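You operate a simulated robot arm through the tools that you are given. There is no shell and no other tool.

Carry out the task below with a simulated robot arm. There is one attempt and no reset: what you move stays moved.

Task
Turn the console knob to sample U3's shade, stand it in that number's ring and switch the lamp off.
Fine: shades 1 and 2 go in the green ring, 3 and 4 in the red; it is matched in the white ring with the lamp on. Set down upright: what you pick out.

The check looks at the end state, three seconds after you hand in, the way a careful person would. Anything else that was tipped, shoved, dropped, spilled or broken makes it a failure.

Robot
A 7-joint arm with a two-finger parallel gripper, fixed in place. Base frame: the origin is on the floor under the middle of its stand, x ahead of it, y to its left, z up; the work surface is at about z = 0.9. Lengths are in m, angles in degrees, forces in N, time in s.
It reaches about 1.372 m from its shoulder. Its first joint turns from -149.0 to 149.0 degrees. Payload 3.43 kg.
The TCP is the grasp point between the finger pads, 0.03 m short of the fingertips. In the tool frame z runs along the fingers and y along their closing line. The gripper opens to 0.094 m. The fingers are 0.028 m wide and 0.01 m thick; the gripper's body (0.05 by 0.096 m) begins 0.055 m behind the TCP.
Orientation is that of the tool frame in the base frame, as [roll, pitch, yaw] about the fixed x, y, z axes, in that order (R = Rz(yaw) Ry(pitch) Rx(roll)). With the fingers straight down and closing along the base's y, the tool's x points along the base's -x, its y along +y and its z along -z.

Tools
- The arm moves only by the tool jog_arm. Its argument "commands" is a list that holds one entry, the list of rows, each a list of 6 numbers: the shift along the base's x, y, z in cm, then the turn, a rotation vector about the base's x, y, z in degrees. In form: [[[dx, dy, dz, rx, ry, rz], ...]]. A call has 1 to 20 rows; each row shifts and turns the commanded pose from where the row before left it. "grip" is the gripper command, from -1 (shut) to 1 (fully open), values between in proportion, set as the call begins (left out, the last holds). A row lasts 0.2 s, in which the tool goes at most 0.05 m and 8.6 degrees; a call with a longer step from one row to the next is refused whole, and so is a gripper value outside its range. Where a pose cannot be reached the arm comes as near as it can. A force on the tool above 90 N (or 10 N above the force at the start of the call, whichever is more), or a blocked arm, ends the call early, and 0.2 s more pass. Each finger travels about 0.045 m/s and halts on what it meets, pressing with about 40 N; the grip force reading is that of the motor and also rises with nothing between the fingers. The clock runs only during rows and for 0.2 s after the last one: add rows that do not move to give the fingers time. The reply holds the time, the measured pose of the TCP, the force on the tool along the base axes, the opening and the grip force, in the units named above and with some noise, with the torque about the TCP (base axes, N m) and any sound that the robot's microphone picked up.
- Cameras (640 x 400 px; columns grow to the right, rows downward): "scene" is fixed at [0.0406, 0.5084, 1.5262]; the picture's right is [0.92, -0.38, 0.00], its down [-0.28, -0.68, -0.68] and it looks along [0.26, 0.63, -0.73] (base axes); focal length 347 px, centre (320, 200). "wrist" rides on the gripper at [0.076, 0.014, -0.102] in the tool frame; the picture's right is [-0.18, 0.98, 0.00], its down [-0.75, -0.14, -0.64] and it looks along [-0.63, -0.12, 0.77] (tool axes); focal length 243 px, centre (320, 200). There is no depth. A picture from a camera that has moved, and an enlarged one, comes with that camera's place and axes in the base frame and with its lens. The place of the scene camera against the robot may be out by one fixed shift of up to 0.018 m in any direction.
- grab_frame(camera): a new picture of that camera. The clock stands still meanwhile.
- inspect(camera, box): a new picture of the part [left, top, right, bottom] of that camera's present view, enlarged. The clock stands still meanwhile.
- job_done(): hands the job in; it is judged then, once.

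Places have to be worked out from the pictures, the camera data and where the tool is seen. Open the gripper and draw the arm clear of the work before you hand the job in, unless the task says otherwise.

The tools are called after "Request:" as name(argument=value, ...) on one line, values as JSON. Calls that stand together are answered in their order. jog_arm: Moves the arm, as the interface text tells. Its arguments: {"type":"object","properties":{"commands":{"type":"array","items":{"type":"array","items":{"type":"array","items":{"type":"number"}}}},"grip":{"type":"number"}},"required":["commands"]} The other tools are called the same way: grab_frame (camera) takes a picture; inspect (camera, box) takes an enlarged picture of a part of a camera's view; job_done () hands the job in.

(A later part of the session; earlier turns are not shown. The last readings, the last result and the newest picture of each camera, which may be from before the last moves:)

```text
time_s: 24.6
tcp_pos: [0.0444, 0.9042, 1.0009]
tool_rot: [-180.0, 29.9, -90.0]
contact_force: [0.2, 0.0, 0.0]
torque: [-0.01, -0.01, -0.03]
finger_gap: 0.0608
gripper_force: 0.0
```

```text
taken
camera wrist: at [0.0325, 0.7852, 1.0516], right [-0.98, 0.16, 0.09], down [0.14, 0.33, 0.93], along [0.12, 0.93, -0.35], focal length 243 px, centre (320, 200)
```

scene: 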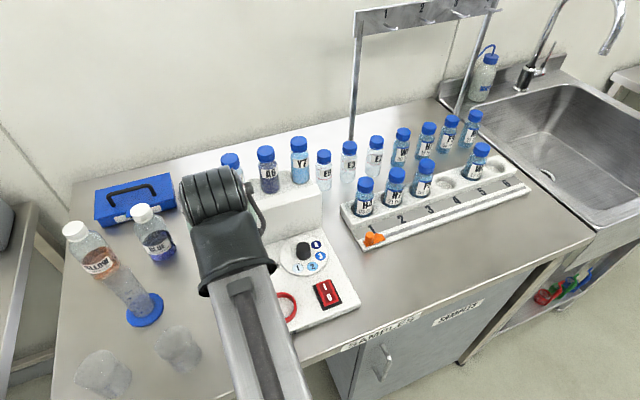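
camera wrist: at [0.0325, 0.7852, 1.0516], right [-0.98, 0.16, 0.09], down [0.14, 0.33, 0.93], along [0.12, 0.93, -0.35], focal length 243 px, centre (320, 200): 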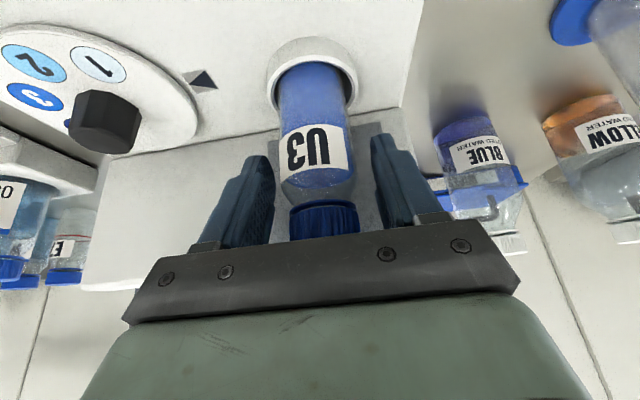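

U3 stands free in the ring. I withdraw along the finger direction (back and up) and look.

Request:
jog_arm(commands=[[[0, -0.5, 0.87, 0, 0, 0], [0, -1, 1.73, 0, 0, 0], [0, -1.5, 2.6, 0, 0, 0], [0, -2, 3, 0, 0, 0], [0, -3, 1, 0, 0, 0], [0, 0, 0, 0, 0, 0]]])

Request:
grab_frame(camera="wrist")

Request:
grab_frame(camera="scene")

```text
time_s: 26.0
tcp_pos: [0.0442, 0.8225, 1.093]
tool_rot: [180.0, 29.9, -90.0]
contact_force: [0.0, -0.9, -0.3]
torque: [-0.01, 0.03, 0.01]
finger_gap: 0.0612
gripper_force: 0.1
```

```text
taken
camera wrist: at [0.0311, 0.7047, 1.1435], right [-0.98, 0.16, 0.09], down [0.14, 0.33, 0.93], along [0.12, 0.93, -0.35], focal length 243 px, centre (320, 200)
```

wrist: 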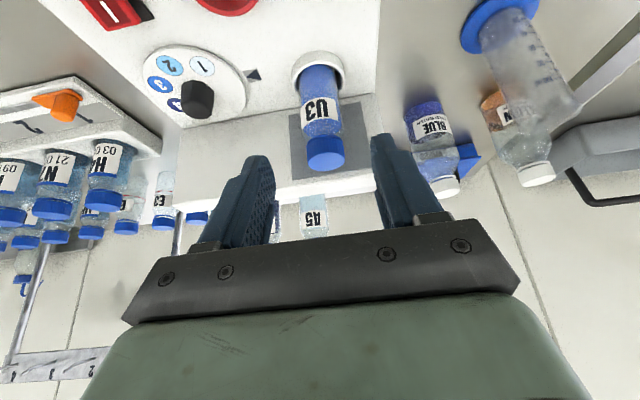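

```text
taken
```

scene: 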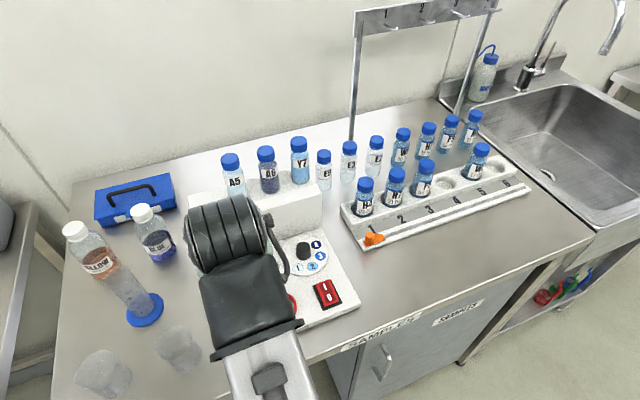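

U3 stands upright in the white ring. Next is the lamp switch: I close the fingers and move so the wrist camera sees the rocker near (0.18, 0.79).

Request:
jog_arm(commands=[[[2, -2, 0, 0, 0, 0], [3.5, -1.5, -0.5, 0, 0, 0], [3.5, -1.5, -0.5, 0, 0, 0], [3.5, -1, -0.5, 0, 0, 0], [3, 0, -0.5, 0, 0, 0], [0, 0, 0, 0, 0, 0]]], grip=-1)

Request:
grab_frame(camera="wrist")

Request:
inspect(camera="wrist", box=[240, 0, 440, 125])

Request:
grab_frame(camera="scene")

```text
time_s: 27.4
tcp_pos: [0.2011, 0.7607, 1.0737]
tool_rot: [-180.0, 29.9, -89.9]
contact_force: [0.9, -0.1, 0.4]
torque: [0.01, 0.02, 0.02]
finger_gap: 0.0
gripper_force: 32.8
```

```text
taken
camera wrist: at [0.1871, 0.6435, 1.1243], right [-0.98, 0.16, 0.09], down [0.14, 0.33, 0.93], along [0.12, 0.93, -0.35], focal length 243 px, centre (320, 200)
```

wrist: 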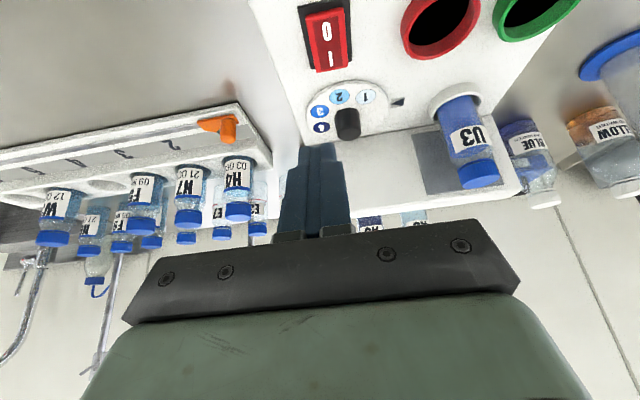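

```text
3.20 times, centred on (340, 62) of wrist
camera zoom: at [0.1871, 0.6435, 1.1243], right [-0.98, 0.16, 0.09], down [0.14, 0.33, 0.93], along [0.12, 0.93, -0.35], focal length 776 px, centre (256, 640)
```

zoom: 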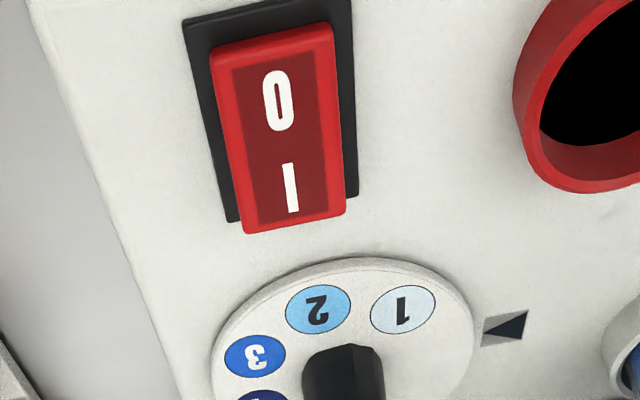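

```text
taken
```

scene: 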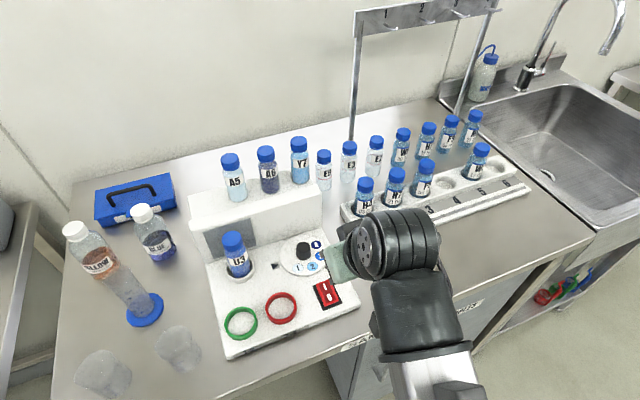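

The I end of the rocker stands raised, so the lamp is off. The rocker spans y≈0.765–0.805 at x≈0.1855. I bring the closed fingertips over the I end and stop short of touching.

Request:
jog_arm(commands=[[[-0.75, 1.6, -1, 0, 0, 0], [-0.75, 1.6, -2, 0, 0, 0], [0, 0, -2, 0, 0, 0], [0, 0, -1.5, 0, 0, 0], [0, 0, 0, 0, 0, 0]]])

Request:
grab_frame(camera="wrist")

Request:
inspect(camera="wrist", box=[240, 40, 440, 190])

```text
time_s: 28.6
tcp_pos: [0.1867, 0.7929, 1.0083]
tool_rot: [180.0, 29.9, -90.1]
contact_force: [0.2, -0.1, -0.7]
torque: [0.03, 0.02, 0.06]
finger_gap: 0.0
gripper_force: 33.0
```

```text
taken
camera wrist: at [0.1725, 0.6758, 1.0603], right [-0.98, 0.16, 0.09], down [0.14, 0.33, 0.93], along [0.12, 0.93, -0.35], focal length 243 px, centre (320, 200)
```

wrist: 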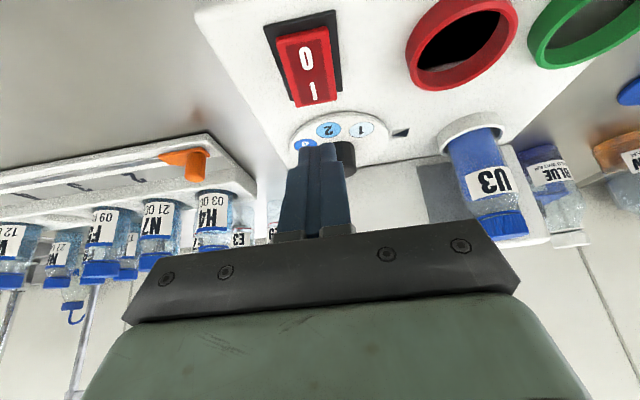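

```text
2.67 times, centred on (340, 115) of wrist
camera zoom: at [0.1725, 0.6758, 1.0603], right [-0.98, 0.16, 0.09], down [0.14, 0.33, 0.93], along [0.12, 0.93, -0.35], focal length 647 px, centre (267, 427)
```

zoom: 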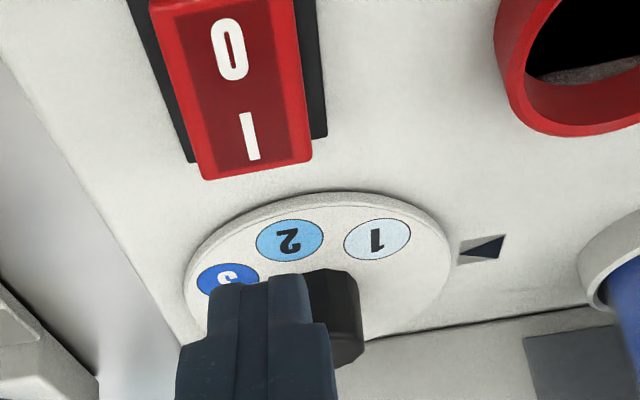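

The tip is lined up with the I half (label y≈0.796, end edge y≈0.803). I move 2 mm farther out and press down gradually, watching force and sound.

Request:
jog_arm(commands=[[[-0.1, 0.2, -1, 0, 0, 0], [0, 0, -1, 0, 0, 0], [0, 0, -0.5, 0, 0, 0], [0, 0, -0.3, 0, 0, 0], [0, 0, 0, 0, 0, 0]]])

```text
time_s: 29.8
tcp_pos: [0.1839, 0.7962, 0.9789]
tool_rot: [179.9, 30.0, -90.0]
contact_force: [-0.6, -0.5, -0.1]
torque: [0.03, 0.0, -0.02]
finger_gap: 0.0
gripper_force: 33.1
```

No contact yet at z≈0.979. I continue down in small steps.

Request:
jog_arm(commands=[[[0, 0, -0.3, 0, 0, 0], [0, 0, -0.3, 0, 0, 0], [0, 0, 0, 0, 0, 0]]])

```text
time_s: 30.6
tcp_pos: [0.1845, 0.7961, 0.9725]
tool_rot: [179.9, 29.8, -90.0]
contact_force: [-0.1, -0.6, 1.2]
torque: [-0.04, -0.02, -0.01]
finger_gap: 0.0
gripper_force: 33.8
```

Request:
inspect(camera="wrist", box=[220, 60, 440, 200])

Request:
inspect(camera="scene", box=[280, 230, 400, 330])

```text
2.86 times, centred on (330, 130) of wrist
camera zoom: at [0.1709, 0.6791, 1.0247], right [-0.98, 0.16, 0.09], down [0.14, 0.33, 0.93], along [0.12, 0.93, -0.35], focal length 693 px, centre (291, 400)
```

zoom: 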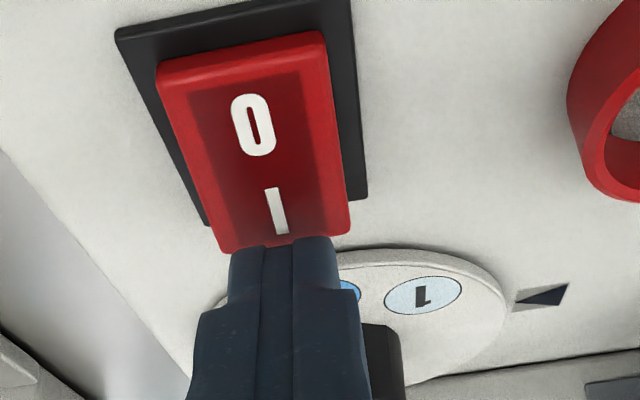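

```text
4.00 times, centred on (340, 280) of scene
camera zoom: at [0.0406, 0.5084, 1.5262], right [0.92, -0.38, 0.0], down [-0.28, -0.68, -0.68], along [0.26, 0.63, -0.73], focal length 1387 px, centre (240, -120)
```

zoom: 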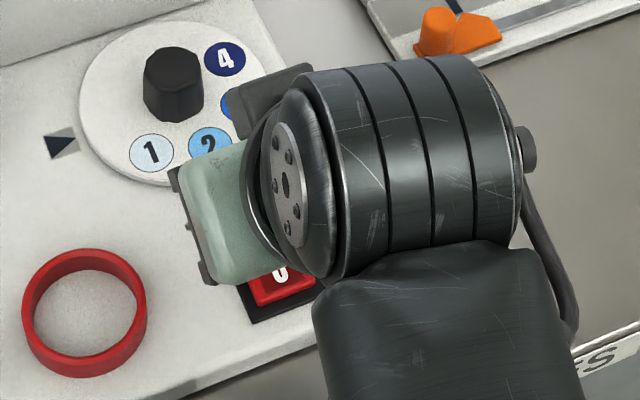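

The fingertip is right at the rocker's far end edge and might slip off. I lift slightly, shift 4 mm toward the I label, and press again.

Request:
jog_arm(commands=[[[0, 0, 0.5, 0, 0, 0], [0, -0.5, 0, 0, 0, 0], [0, 0, -0.4, 0, 0, 0], [0, 0, -0.3, 0, 0, 0], [0, 0, 0, 0, 0, 0]]])

Request:
inspect(camera="wrist", box=[220, 60, 440, 200])

```text
time_s: 31.8
tcp_pos: [0.1836, 0.792, 0.9718]
tool_rot: [179.9, 30.0, -90.0]
contact_force: [0.8, -0.1, 0.0]
torque: [-0.03, -0.02, 0.0]
finger_gap: 0.0
gripper_force: 33.0
```

```text
2.86 times, centred on (330, 130) of wrist
camera zoom: at [0.1706, 0.6742, 1.0227], right [-0.98, 0.16, 0.09], down [0.14, 0.33, 0.93], along [0.12, 0.93, -0.35], focal length 693 px, centre (291, 400)
```

zoom: 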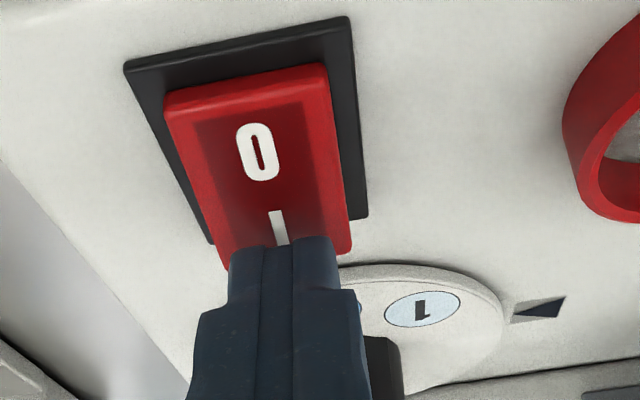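

The tip now covers half the I label. I keep lowering in 2–3 mm steps.

Request:
jog_arm(commands=[[[0, 0, -0.3, 0, 0, 0], [0, 0, -0.2, 0, 0, 0], [0, 0, 0, 0, 0, 0]]])

```text
time_s: 32.6
tcp_pos: [0.1846, 0.7917, 0.9667]
tool_rot: [-180.0, 30.1, -90.0]
contact_force: [-1.8, 7.4, 17.7]
torque: [0.3, 0.07, 0.0]
finger_gap: 0.0
gripper_force: 32.2
heard: click
```

A click, so the rocker flipped. I raise off it and look at the lamp and the sample from both cameras.

Request:
jog_arm(commands=[[[0, 0, 0.5, 0, 0, 0], [0, -0.3, 1.5, 0, 0, 0], [0, -1, 2, 0, 0, 0], [0, -1, 2, 0, 0, 0], [0, 0, 0, 0, 0, 0]]])

Request:
grab_frame(camera="wrist")

Request:
grab_frame(camera="scene")

Request:
inspect(camera="scene", box=[180, 190, 340, 300])

Request:
inspect(camera="wrist", box=[280, 0, 580, 200])

```text
time_s: 33.8
tcp_pos: [0.1844, 0.7683, 1.0242]
tool_rot: [180.0, 29.9, -90.0]
contact_force: [0.4, 0.0, -0.2]
torque: [0.03, 0.0, -0.01]
finger_gap: 0.0
gripper_force: 32.8
```

```text
taken
camera wrist: at [0.1713, 0.6516, 1.0761], right [-0.98, 0.16, 0.09], down [0.14, 0.33, 0.93], along [0.12, 0.93, -0.35], focal length 243 px, centre (320, 200)
```

wrist: 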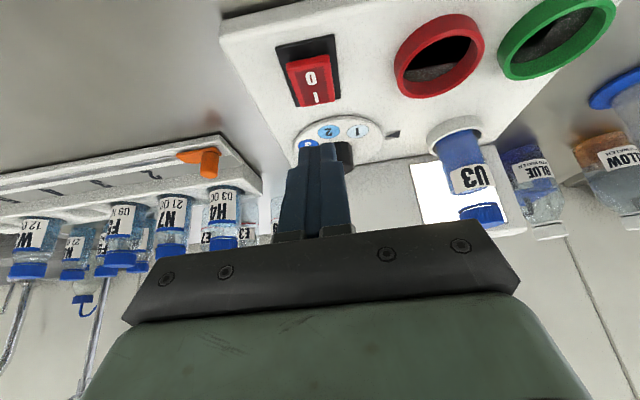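

```text
taken
```

scene: 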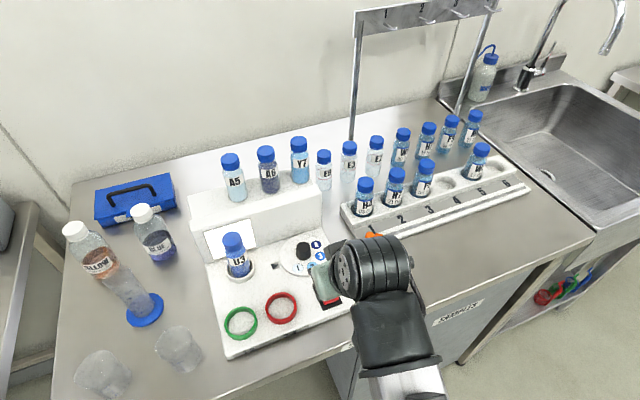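

```text
3.64 times, centred on (260, 245) of scene
camera zoom: at [0.0406, 0.5084, 1.5262], right [0.92, -0.38, 0.0], down [-0.28, -0.68, -0.68], along [0.26, 0.63, -0.73], focal length 1261 px, centre (538, 36)
```

zoom: 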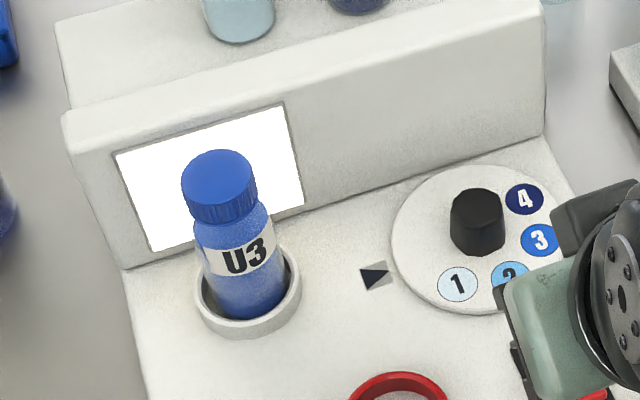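

```text
2.00 times, centred on (430, 100) of wrist
camera zoom: at [0.1713, 0.6516, 1.0761], right [-0.98, 0.16, 0.09], down [0.14, 0.33, 0.93], along [0.12, 0.93, -0.35], focal length 485 px, centre (100, 400)
```

zoom: 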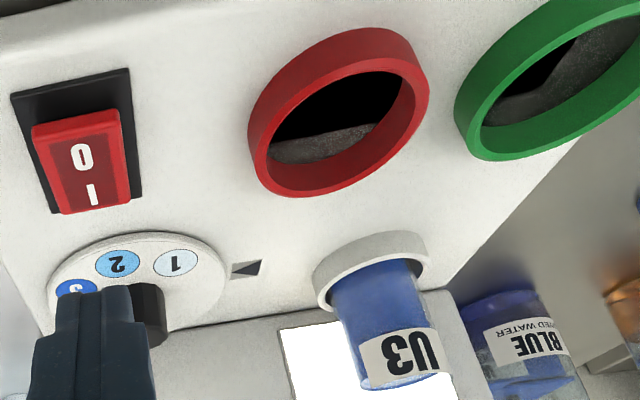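

The panel is lit white behind U3, so the lamp is on. I zoom in on the sample against the dial's reference patches.

Request:
inspect(camera="wrist", box=[410, 100, 530, 230])

Request:
inspect(camera="scene", box=[205, 215, 275, 285])

Request:
inspect(camera="scene", box=[270, 225, 340, 285])

```text
3.08 times, centred on (470, 165) of wrist
camera zoom: at [0.1713, 0.6516, 1.0761], right [-0.98, 0.16, 0.09], down [0.14, 0.33, 0.93], along [0.12, 0.93, -0.35], focal length 746 px, centre (-142, 308)
```

zoom: 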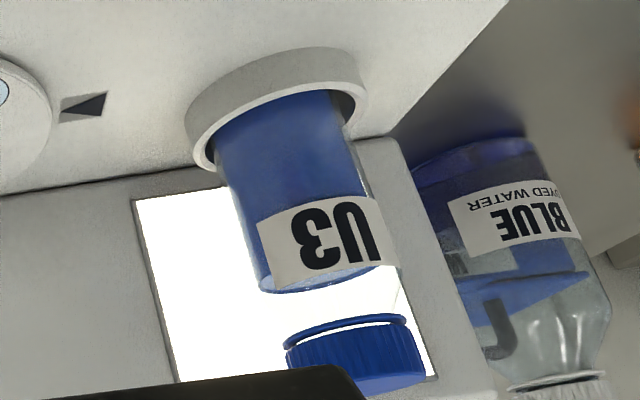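

```text
5.71 times, centred on (240, 250) of scene
camera zoom: at [0.0406, 0.5084, 1.5262], right [0.92, -0.38, 0.0], down [-0.28, -0.68, -0.68], along [0.26, 0.63, -0.73], focal length 1981 px, centre (777, -86)
```

zoom: 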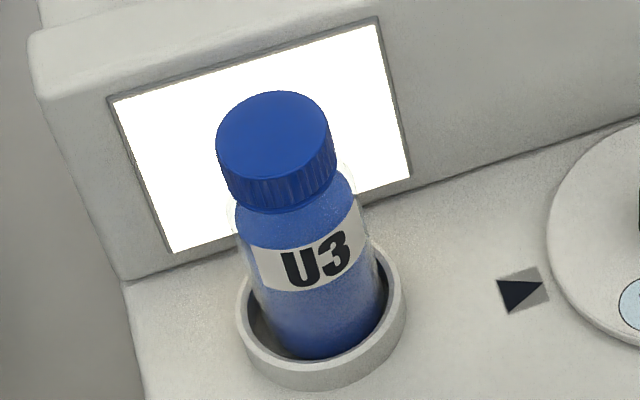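

```text
6.67 times, centred on (305, 255) of scene
camera zoom: at [0.0406, 0.5084, 1.5262], right [0.92, -0.38, 0.0], down [-0.28, -0.68, -0.68], along [0.26, 0.63, -0.73], focal length 2312 px, centre (420, -167)
```

zoom: 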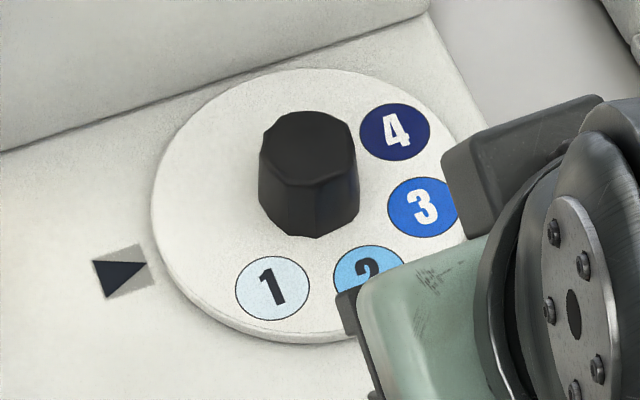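

It looks like shade 3. To be sure I lower the view by tilting the tool 15° more, so the lit panel is directly behind the liquid.

Request:
jog_arm(commands=[[[-0.5, -0.5, 0, 3.75, 0, 0], [-0.5, -0.5, 0, 3.75, 0, 0], [-0.5, -0.5, 0, 3.75, 0, 0], [-0.5, -0.5, -0.5, 3.75, 0, 0], [0, 0, 0, 0, 0, 0]]])

Request:
grab_frame(camera="wrist")

Request:
inspect(camera="wrist", box=[380, 100, 540, 240])

```text
time_s: 35.0
tcp_pos: [0.1656, 0.7492, 1.0198]
tool_rot: [179.9, 45.1, -89.9]
contact_force: [0.2, -0.3, 0.4]
torque: [0.04, 0.03, 0.0]
finger_gap: 0.0
gripper_force: 33.5
```

```text
taken
camera wrist: at [0.1518, 0.6225, 1.0393], right [-0.98, 0.13, 0.13], down [0.14, 0.08, 0.99], along [0.12, 0.99, -0.1], focal length 243 px, centre (320, 200)
```

wrist: 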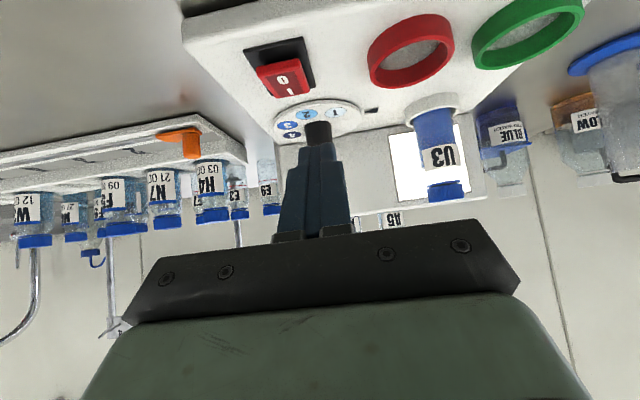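

```text
2.86 times, centred on (460, 170) of wrist
camera zoom: at [0.1518, 0.6225, 1.0393], right [-0.98, 0.13, 0.13], down [0.14, 0.08, 0.99], along [0.12, 0.99, -0.1], focal length 693 px, centre (-80, 286)
```

zoom: 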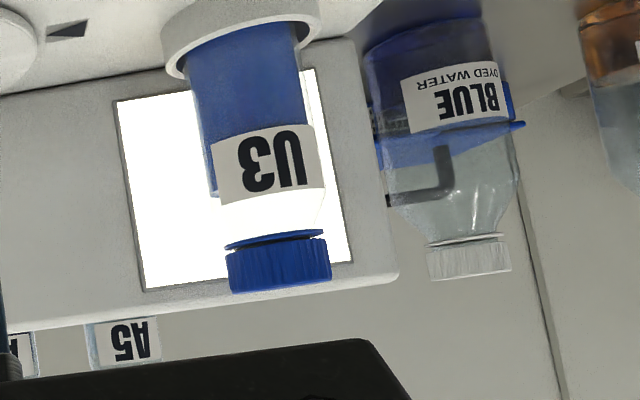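

Request:
inspect(camera="wrist", box=[405, 100, 475, 160])

Request:
inspect(camera="wrist", box=[270, 90, 370, 150])

```text
6.67 times, centred on (440, 130) of wrist
camera zoom: at [0.1518, 0.6225, 1.0393], right [-0.98, 0.13, 0.13], down [0.14, 0.08, 0.99], along [0.12, 0.99, -0.1], focal length 1618 px, centre (-480, 667)
```

zoom: 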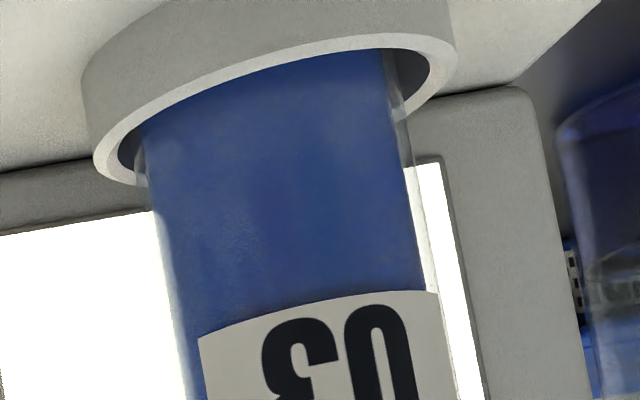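

```text
6.40 times, centred on (320, 120) of wrist
camera zoom: at [0.1518, 0.6225, 1.0393], right [-0.98, 0.13, 0.13], down [0.14, 0.08, 0.99], along [0.12, 0.99, -0.1], focal length 1553 px, centre (320, 712)
```

zoom: 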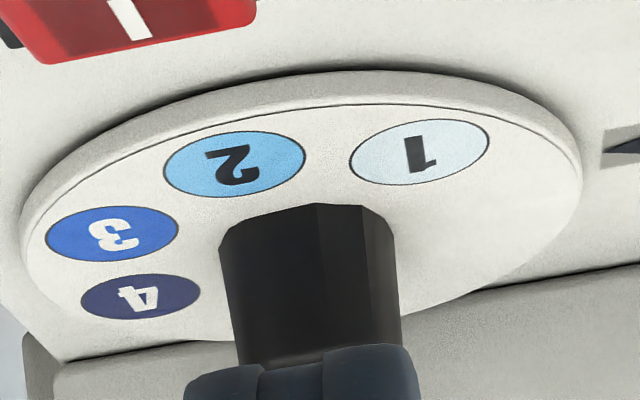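

Against the lit panel U3's liquid is a clear mid blue, hue matching patch 3 and not the purplish navy of 4 or the sky blue of 2. So it's shade 3 and the red ring. The dial patches sit at about -130°, -80°, -30° and 20° with the pointer at 180°, so 3 needs a turn of -150° (clockwise). I bring the tool to vertical above the knob.

Request:
jog_arm(commands=[[[0, 0.5, 1.5, -7.5, 0, 0], [0.2, 1.5, 2, -7.5, 0, 0], [0.2, 2, 1.5, -7.5, 0, 0], [0.2, 2, 1.5, -7.5, 0, 0], [0.2, 2, 1, -7.5, 0, 0], [0.2, 2, 0, -7.5, 0, 0], [0, 0, 0, 0, 0, 0]]], grip=0.1)

Request:
grab_frame(camera="wrist")

Request:
inspect(camera="wrist", box=[220, 60, 460, 220])

Request:
grab_frame(camera="scene")

```text
time_s: 36.6
tcp_pos: [0.1743, 0.8496, 1.0938]
tool_rot: [-180.0, -0.2, -90.0]
contact_force: [0.5, 0.3, 0.9]
torque: [0.01, 0.0, 0.02]
finger_gap: 0.0515
gripper_force: 0.1
```

```text
taken
camera wrist: at [0.1605, 0.7739, 1.1967], right [-0.98, 0.18, 0.0], down [0.14, 0.76, 0.64], along [0.12, 0.63, -0.77], focal length 243 px, centre (320, 200)
```

wrist: 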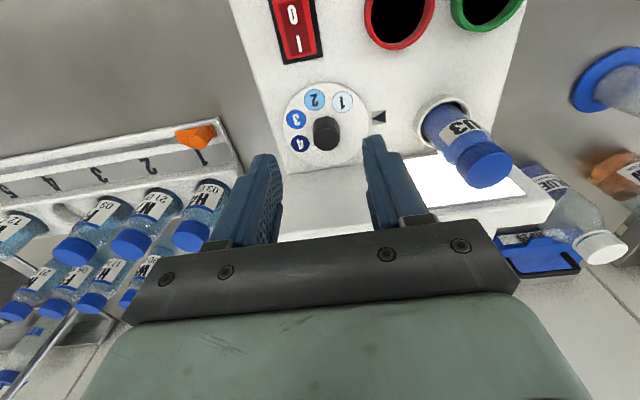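

```text
2.50 times, centred on (340, 140) of wrist
camera zoom: at [0.1605, 0.7739, 1.1967], right [-0.98, 0.18, 0.0], down [0.14, 0.76, 0.64], along [0.12, 0.63, -0.77], focal length 606 px, centre (270, 350)
```

zoom: 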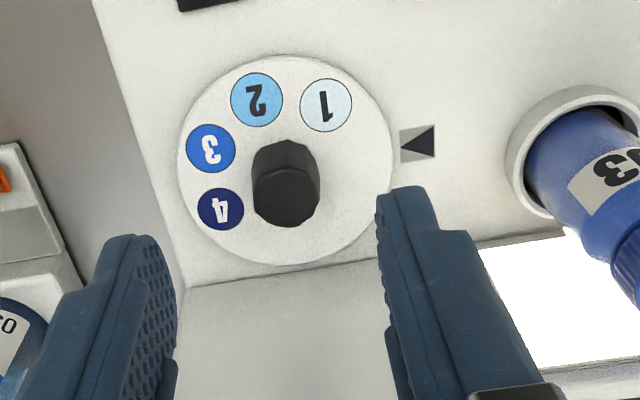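

```text
taken
```

scene: 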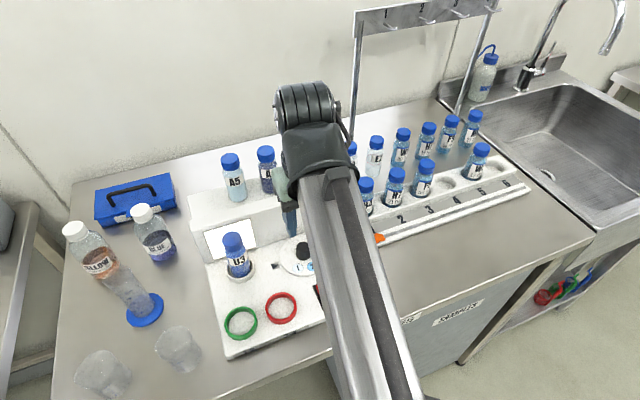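

The arm is fine vertical here. The fit gives the dial centre at about (0.175, 0.890), patches spaced 50°, pointer at 180°, knob top z≈0.955. I zoom in on the knob facets to choose the grip angle.

Request:
inspect(camera="wrist", box=[300, 100, 360, 160])

Request:
inspect(camera="wrist", box=[270, 70, 400, 170])

```text
6.67 times, centred on (330, 130) of wrist
camera zoom: at [0.1605, 0.7739, 1.1967], right [-0.98, 0.18, 0.0], down [0.14, 0.76, 0.64], along [0.12, 0.63, -0.77], focal length 1618 px, centre (253, 667)
```

zoom: 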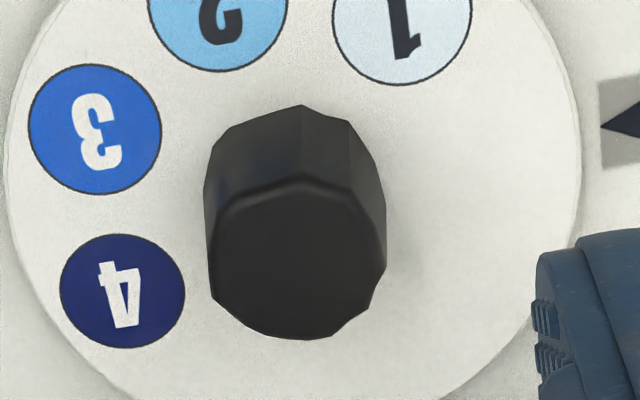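

```text
4.00 times, centred on (335, 120) of wrist
camera zoom: at [0.1605, 0.7739, 1.1967], right [-0.98, 0.18, 0.0], down [0.14, 0.76, 0.64], along [0.12, 0.63, -0.77], focal length 970 px, centre (260, 520)
```

zoom: 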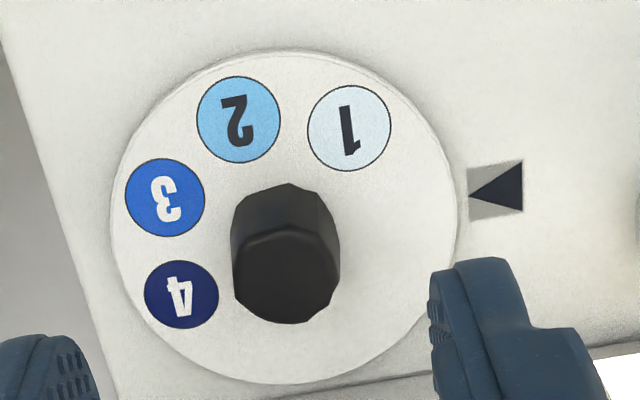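

The knob is a ten-sided near-cylinder with flats facing grip yaw ≈ -64.5° (+36° multiples). I turn to that yaw, centre over the knob and lower partway.

Request:
jog_arm(commands=[[[0.03, 1.35, -1.0, 0, 0, 8.5], [0.03, 1.35, -1.5, 0, 0, 8.5], [0.03, 1.35, -1.5, 0, 0, 8.5], [0, 0, -2, 0, 0, 0], [0, 0, -2, 0, 0, 0], [0, 0, 0, 0, 0, 0]]])

Request:
grab_frame(camera="wrist")

Request:
inspect(camera="wrist", box=[240, 80, 420, 220])

Request:
grab_frame(camera="scene")

```text
time_s: 38.0
tcp_pos: [0.1746, 0.8879, 1.0153]
tool_rot: [-180.0, -0.1, -64.4]
contact_force: [-0.6, 0.0, 0.0]
torque: [-0.01, 0.0, 0.0]
finger_gap: 0.0518
gripper_force: 0.0
```

```text
taken
camera wrist: at [0.1958, 0.8142, 1.118], right [-0.97, -0.26, 0.0], down [-0.2, 0.74, 0.64], along [-0.17, 0.62, -0.77], focal length 243 px, centre (320, 200)
```

wrist: 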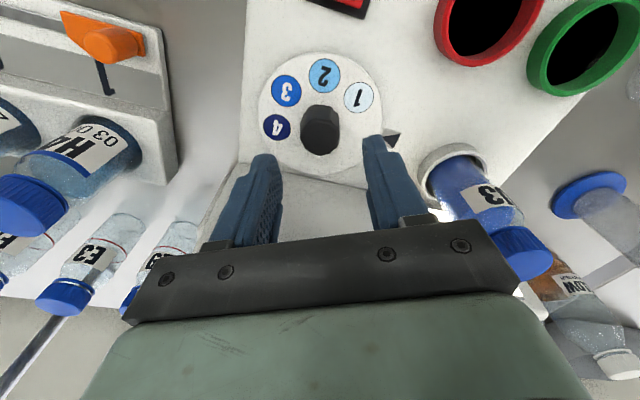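

```text
2.86 times, centred on (330, 150) of wrist
camera zoom: at [0.1958, 0.8142, 1.118], right [-0.97, -0.26, 0.0], down [-0.2, 0.74, 0.64], along [-0.17, 0.62, -0.77], focal length 693 px, centre (291, 343)
```

zoom: 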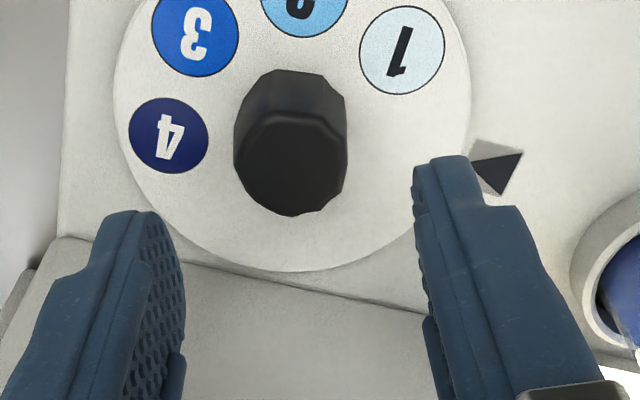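

```text
taken
```

scene: 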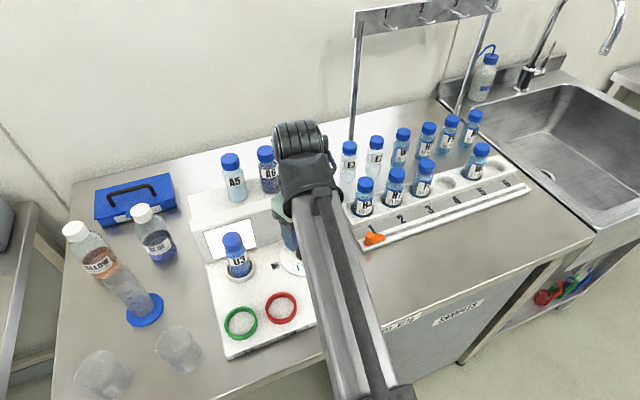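

Refined knob centre: (0.175, 0.8915), top z≈0.951. I nudge +2 mm in y and lower until the tips are just above the dial.

Request:
jog_arm(commands=[[[0, 0.2, -1, 0, 0, 0], [0, 0, -1.5, 0, 0, 0], [0, 0, -1.5, 0, 0, 0], [0, 0, -0.5, 0, 0, 0], [0, 0, -0.3, 0, 0, 0], [0, 0, 0, 0, 0, 0]]])

Request:
grab_frame(camera="wrist")

Request:
inspect(camera="wrist", box=[240, 80, 420, 220])

```text
time_s: 39.4
tcp_pos: [0.1765, 0.8898, 0.9673]
tool_rot: [-180.0, -0.2, -64.6]
contact_force: [0.4, 0.4, 1.0]
torque: [-0.01, 0.0, -0.01]
finger_gap: 0.0514
gripper_force: 0.1
```

```text
taken
camera wrist: at [0.1972, 0.8155, 1.0697], right [-0.97, -0.26, 0.0], down [-0.2, 0.74, 0.64], along [-0.16, 0.62, -0.77], focal length 243 px, centre (320, 200)
```

wrist: 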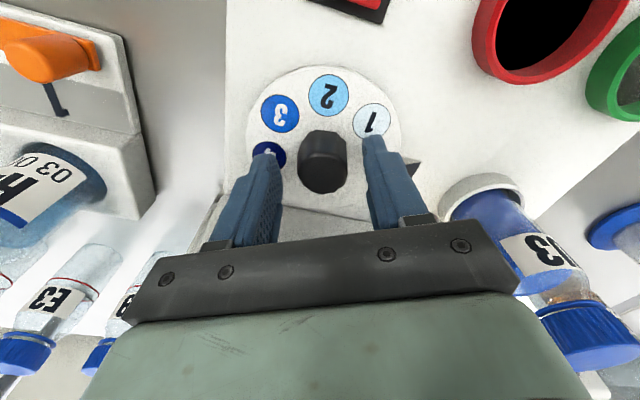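

```text
2.86 times, centred on (330, 150) of wrist
camera zoom: at [0.1972, 0.8155, 1.0697], right [-0.97, -0.26, 0.0], down [-0.2, 0.74, 0.64], along [-0.16, 0.62, -0.77], focal length 693 px, centre (291, 343)
```

zoom: 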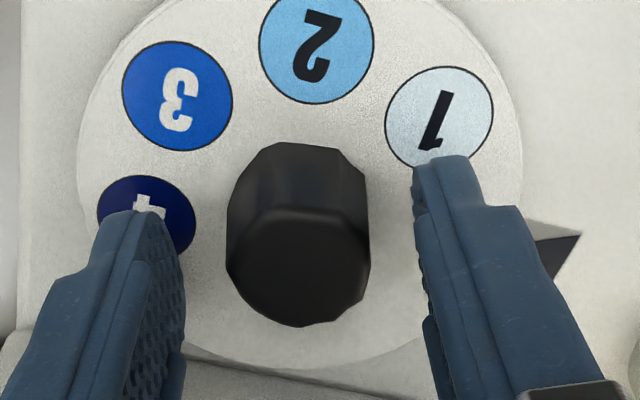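

The knob sits between the pads, about 1 mm off centre. I correct that, lower 3 mm more and close on it.

Request:
jog_arm(commands=[[[-0.1, 0, -0.15, 0, 0, 0], [0, 0, -0.15, 0, 0, 0], [0, 0, 0, 0, 0, 0]]])

Request:
jog_arm(commands=[[[0, 0, 0, 0, 0, 0], [0, 0, 0, 0, 0, 0], [0, 0, 0, 0, 0, 0], [0, 0, 0, 0, 0, 0]]], grip=-1)

```text
time_s: 40.2
tcp_pos: [0.1749, 0.89, 0.9635]
tool_rot: [179.9, -0.2, -64.5]
contact_force: [0.8, 0.6, 0.2]
torque: [0.01, -0.02, 0.02]
finger_gap: 0.0518
gripper_force: 0.0
```

```text
time_s: 41.2
tcp_pos: [0.1751, 0.8909, 0.9636]
tool_rot: [-180.0, -0.1, -64.5]
contact_force: [-0.4, 0.5, -0.2]
torque: [0.05, -0.01, -0.03]
finger_gap: 0.0306
gripper_force: 44.6
```

Gripped at 30.6 mm with almost no side load. I turn -17° first to check that it turns freely.

Request:
jog_arm(commands=[[[0, 0, 0, 0, 0, -5.5], [0, 0, 0, 0, 0, -5.5], [0, 0, 0, 0, 0, -6], [0, 0, 0, 0, 0, 0]]])

Request:
grab_frame(camera="wrist")

```text
time_s: 42.2
tcp_pos: [0.1751, 0.8905, 0.9633]
tool_rot: [-179.9, -0.2, -81.7]
contact_force: [8.3, -5.7, -12.6]
torque: [0.22, -0.17, 0.02]
finger_gap: 0.0305
gripper_force: 45.3
```

```text
taken
camera wrist: at [0.1724, 0.8128, 1.067], right [-1.0, 0.04, 0.0], down [0.03, 0.77, 0.64], along [0.03, 0.64, -0.77], focal length 243 px, centre (320, 200)
```

wrist: 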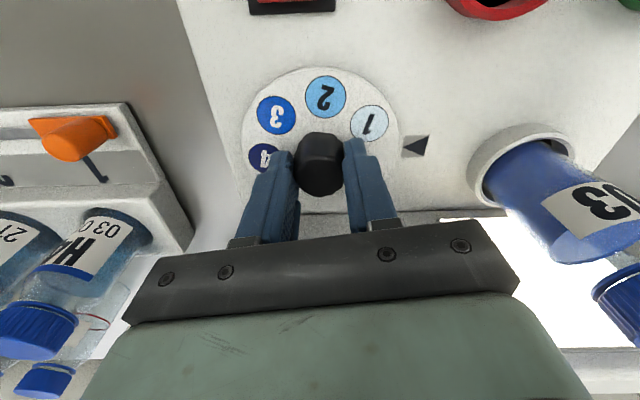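

The dial turns with the tool, since the patches keep their place in the wrist view. I continue the turn to about -50° total.

Request:
jog_arm(commands=[[[0, 0, 0, 0, 0, -6.5], [0, 0, 0, 0, 0, -6.5], [0, 0, 0, 0, 0, -6.5], [0, 0, 0, 0, 0, -6.5], [0, 0, 0, 0, 0, -7], [0, 0, 0, 0, 0, 0]]])

Request:
grab_frame(camera="wrist")

```text
time_s: 43.6
tcp_pos: [0.1746, 0.891, 0.9639]
tool_rot: [180.0, -0.3, -114.5]
contact_force: [4.4, -20.2, -23.8]
torque: [-0.62, -0.01, 0.01]
finger_gap: 0.0306
gripper_force: 44.5
```

```text
taken
camera wrist: at [0.1311, 0.8271, 1.0672], right [-0.82, 0.58, 0.0], down [0.44, 0.63, 0.64], along [0.37, 0.52, -0.77], focal length 243 px, centre (320, 200)
```

wrist: 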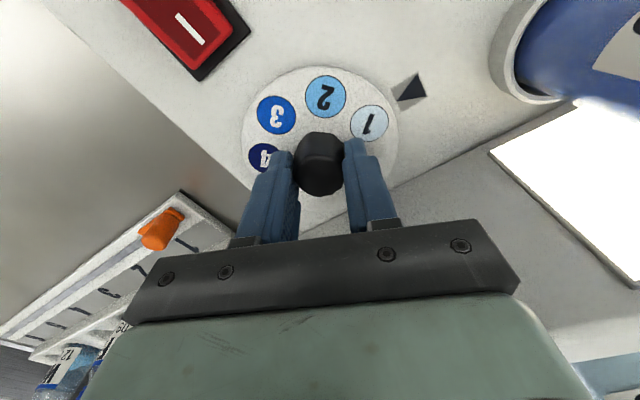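

Patch 1 has come round to the pointer, so the 50° step works. I open, rotate back +36° around the knob without lifting, and regrip.

Request:
jog_arm(commands=[[[0, 0, 0, 0, 0, 0], [0, 0, 0, 0, 0, 0], [0, 0, 0, 0, 0, 0]]], grip=0.15)

Request:
inspect(camera="wrist", box=[220, 40, 460, 220])

```text
time_s: 44.4
tcp_pos: [0.1751, 0.8914, 0.965]
tool_rot: [-180.0, -0.2, -114.5]
contact_force: [-0.5, -0.7, 1.1]
torque: [0.03, -0.02, -0.01]
finger_gap: 0.054
gripper_force: 0.0
```

```text
2.22 times, centred on (340, 130) of wrist
camera zoom: at [0.1311, 0.8277, 1.0678], right [-0.82, 0.57, 0.0], down [0.44, 0.63, 0.64], along [0.37, 0.52, -0.77], focal length 539 px, centre (276, 356)
```

zoom: 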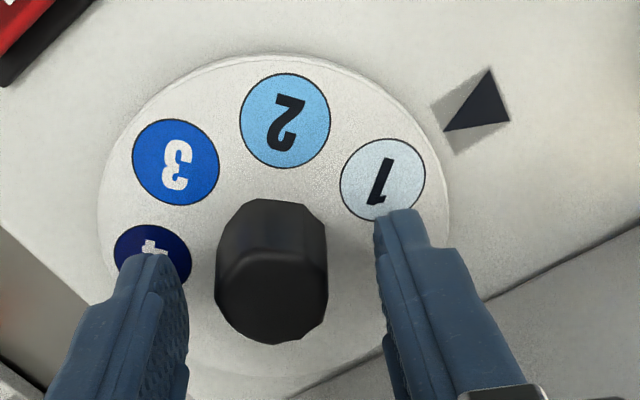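

The dial stays put after release. I rotate back 36° with the fingers open, then close again.

Request:
jog_arm(commands=[[[0, 0, 0, 0, 0, 7.2], [0, 0, 0, 0, 0, 7.2], [0, 0, 0, 0, 0, 7.2], [0, 0, 0, 0, 0, 7.2], [0, 0, 0, 0, 0, 7.2], [0, 0, 0, 0, 0, 0]]])

Request:
jog_arm(commands=[[[0, 0, 0, 0, 0, 0], [0, 0, 0, 0, 0, 0], [0, 0, 0, 0, 0, 0], [0, 0, 0, 0, 0, 0]]], grip=-1)

Request:
jog_arm(commands=[[[0, 0, 0, 0, 0, -6], [0, 0, 0, 0, 0, -6.5], [0, 0, 0, 0, 0, -6.5], [0, 0, 0, 0, 0, -6.5], [0, 0, 0, 0, 0, -6.5], [0, 0, 0, 0, 0, -6.5], [0, 0, 0, 0, 0, -6.5], [0, 0, 0, 0, 0, -5], [0, 0, 0, 0, 0, 0]]])

Request:
grab_frame(camera="wrist")

```text
time_s: 45.8
tcp_pos: [0.176, 0.8902, 0.9651]
tool_rot: [-179.9, -0.1, -78.3]
contact_force: [-0.3, 0.6, -0.6]
torque: [0.02, -0.01, -0.03]
finger_gap: 0.0541
gripper_force: 0.1
```

```text
time_s: 46.8
tcp_pos: [0.1754, 0.8902, 0.9653]
tool_rot: [-179.9, -0.1, -78.6]
contact_force: [0.0, 0.6, 1.0]
torque: [-0.08, 0.0, 0.03]
finger_gap: 0.0303
gripper_force: 44.6
```

```text
time_s: 48.8
tcp_pos: [0.1754, 0.8911, 0.9646]
tool_rot: [-179.9, 0.0, -128.6]
contact_force: [7.7, -4.3, -1.8]
torque: [-0.62, 0.12, 0.02]
finger_gap: 0.0306
gripper_force: 45.0
```

```text
taken
camera wrist: at [0.1171, 0.8397, 1.068], right [-0.65, 0.76, 0.0], down [0.58, 0.5, 0.64], along [0.49, 0.42, -0.77], focal length 243 px, centre (320, 200)
```

wrist: 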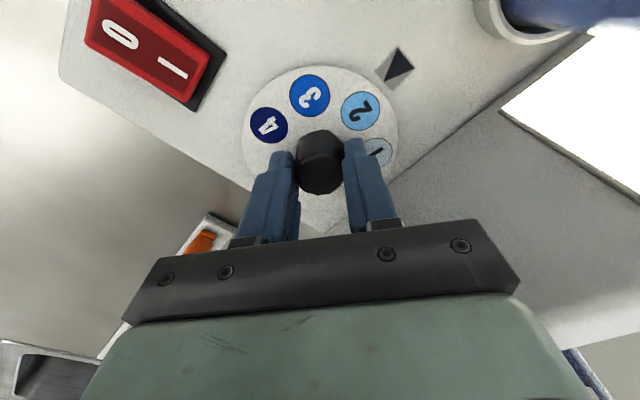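

Patch 2 is now at the pointer. I release, rotate back 72° to yaw ≈ -56.6°, and regrip for the last step.

Request:
jog_arm(commands=[[[0, 0, 0, 0, 0, 0], [0, 0, 0, 0, 0, 0], [0, 0, 0, 0, 0, 0]]], grip=0.15)

Request:
jog_arm(commands=[[[0, 0, 0, 0, 0, 7.2], [0, 0, 0, 0, 0, 7.2], [0, 0, 0, 0, 0, 7.2], [0, 0, 0, 0, 0, 7.2], [0, 0, 0, 0, 0, 7.2], [0, 0, 0, 0, 0, 7.2], [0, 0, 0, 0, 0, 7.2], [0, 0, 0, 0, 0, 7.2], [0, 0, 0, 0, 0, 7.2], [0, 0, 0, 0, 0, 7.2], [0, 0, 0, 0, 0, 0]]])

Request:
jog_arm(commands=[[[0, 0, 0, 0, 0, 0], [0, 0, 0, 0, 0, 0], [0, 0, 0, 0, 0, 0], [0, 0, 0, 0, 0, 0]]], grip=-1)

Request:
grab_frame(camera="wrist")

Request:
inspect(camera="wrist", box=[220, 40, 460, 220])

```text
time_s: 49.6
tcp_pos: [0.1738, 0.8911, 0.9653]
tool_rot: [-180.0, -0.1, -128.5]
contact_force: [0.4, 0.4, 0.1]
torque: [-0.02, -0.02, 0.02]
finger_gap: 0.0541
gripper_force: 0.2
```

```text
time_s: 52.0
tcp_pos: [0.1757, 0.8908, 0.9625]
tool_rot: [180.0, -0.1, -56.5]
contact_force: [-0.1, 0.1, -0.3]
torque: [0.02, 0.01, 0.01]
finger_gap: 0.0539
gripper_force: 0.0
```

```text
time_s: 53.0
tcp_pos: [0.1746, 0.8919, 0.9634]
tool_rot: [179.8, -0.2, -56.4]
contact_force: [-7.3, -3.9, -1.4]
torque: [-0.18, 0.19, -0.03]
finger_gap: 0.0305
gripper_force: 44.7
```

```text
taken
camera wrist: at [0.2052, 0.8195, 1.0668], right [-0.92, -0.39, 0.0], down [-0.3, 0.71, 0.64], along [-0.25, 0.59, -0.77], focal length 243 px, centre (320, 200)
```

wrist: 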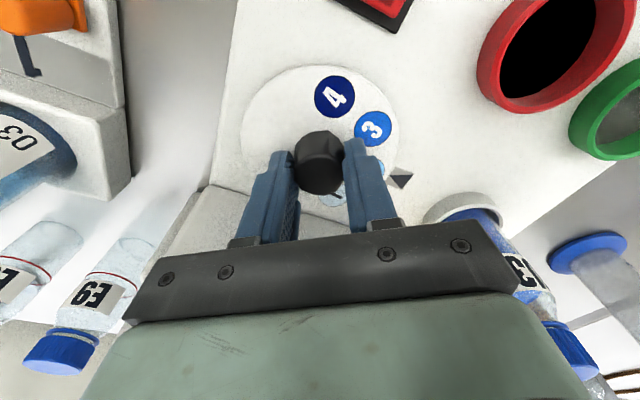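

```text
2.22 times, centred on (340, 130) of wrist
camera zoom: at [0.2052, 0.8195, 1.0668], right [-0.92, -0.39, 0.0], down [-0.3, 0.71, 0.64], along [-0.25, 0.59, -0.77], focal length 539 px, centre (276, 356)
```

zoom: 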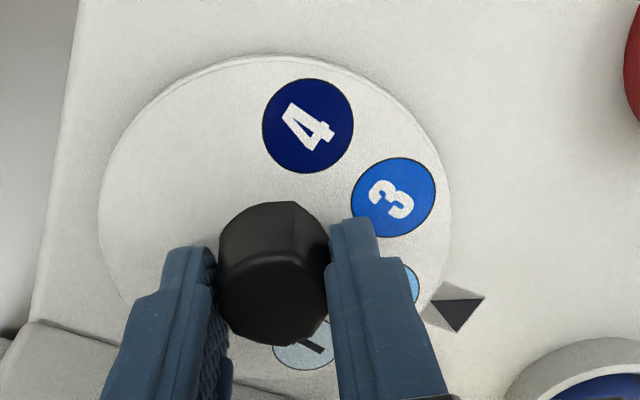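

Measured patch angles (4 at about -80°, 3 at about -128°) confirm 100° turned so far. I turn the final -50° to bring 3 to the pointer.

Request:
jog_arm(commands=[[[0, 0, 0, 0, 0, -6], [0, 0, 0, 0, 0, -6.5], [0, 0, 0, 0, 0, -6.5], [0, 0, 0, 0, 0, -6.5], [0, 0, 0, 0, 0, -6.5], [0, 0, 0, 0, 0, -6.5], [0, 0, 0, 0, 0, -6.5], [0, 0, 0, 0, 0, -5], [0, 0, 0, 0, 0, 0]]])

Request:
grab_frame(camera="wrist")

Request:
inspect(camera="wrist", box=[220, 40, 460, 220])

```text
time_s: 55.0
tcp_pos: [0.1761, 0.8916, 0.9634]
tool_rot: [180.0, -0.2, -106.7]
contact_force: [-0.6, -6.1, -20.7]
torque: [-1.03, 0.24, 0.0]
finger_gap: 0.0305
gripper_force: 45.1
```

```text
taken
camera wrist: at [0.1405, 0.8223, 1.0671], right [-0.89, 0.46, 0.0], down [0.35, 0.68, 0.64], along [0.29, 0.57, -0.77], focal length 243 px, centre (320, 200)
```

wrist: 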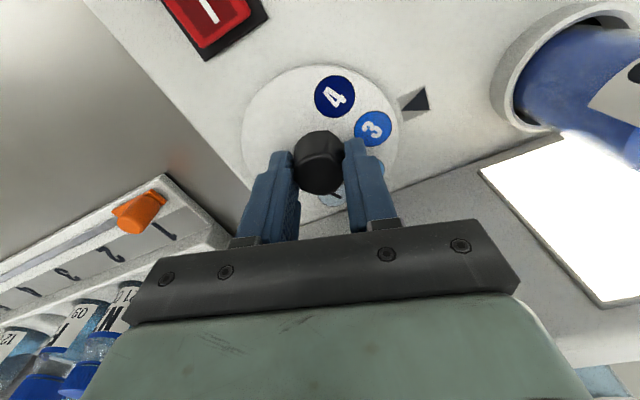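

```text
2.22 times, centred on (340, 130) of wrist
camera zoom: at [0.1405, 0.8223, 1.0671], right [-0.89, 0.46, 0.0], down [0.35, 0.68, 0.64], along [0.29, 0.57, -0.77], focal length 539 px, centre (276, 356)
```

zoom: 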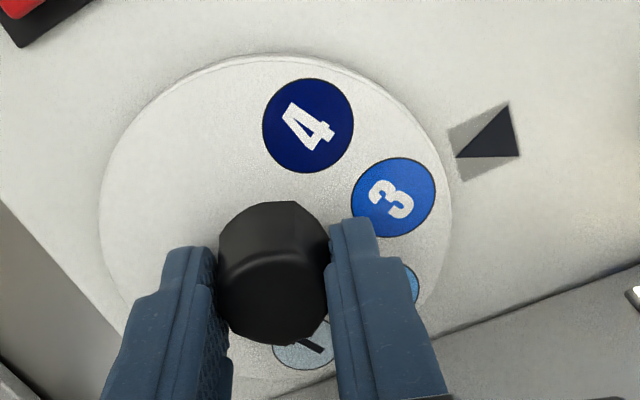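

By measurement patch 3 (about -177.5°) and the pointer (about -178.5°) line up within a degree or so. I release the knob and check that it stays.

Request:
jog_arm(commands=[[[0, 0, 0, 0, 0, 0], [0, 0, 0, 0, 0, 0], [0, 0, 0, 0, 0, 0]]], grip=0.15)

Request:
jog_arm(commands=[[[0, 0, 1, 0, 0, 0], [0, 0, 2, 0, 0, 0], [0, -0.5, 3, 0, 0, 0], [0, -1, 3, 0, 0, 0], [0, -1, 2, 0, 0, 0], [0, 0, 0, 0, 0, 0]]])

Request:
inspect(camera="wrist", box=[220, 40, 460, 220])

Request:
grab_frame(camera="scene")

```text
time_s: 55.8
tcp_pos: [0.1755, 0.8908, 0.9648]
tool_rot: [-180.0, -0.1, -106.4]
contact_force: [0.2, 0.9, -0.8]
torque: [0.0, 0.03, 0.01]
finger_gap: 0.054
gripper_force: 0.0
```

```text
time_s: 57.2
tcp_pos: [0.1753, 0.8652, 1.0766]
tool_rot: [-180.0, -0.1, -106.5]
contact_force: [-0.3, -1.1, 0.4]
torque: [-0.02, 0.01, -0.01]
finger_gap: 0.054
gripper_force: 0.0
```

```text
2.22 times, centred on (340, 130) of wrist
camera zoom: at [0.1405, 0.7961, 1.1802], right [-0.89, 0.46, 0.0], down [0.35, 0.68, 0.64], along [0.29, 0.57, -0.77], focal length 539 px, centre (276, 356)
```

zoom: 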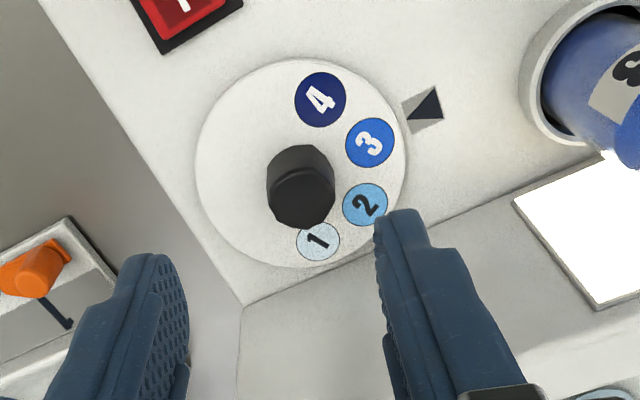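

```text
taken
```

scene: 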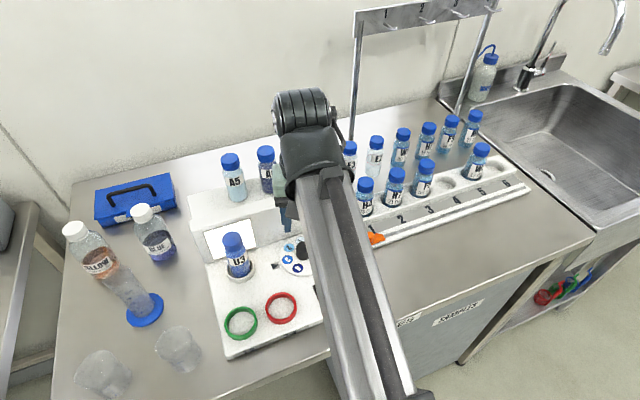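

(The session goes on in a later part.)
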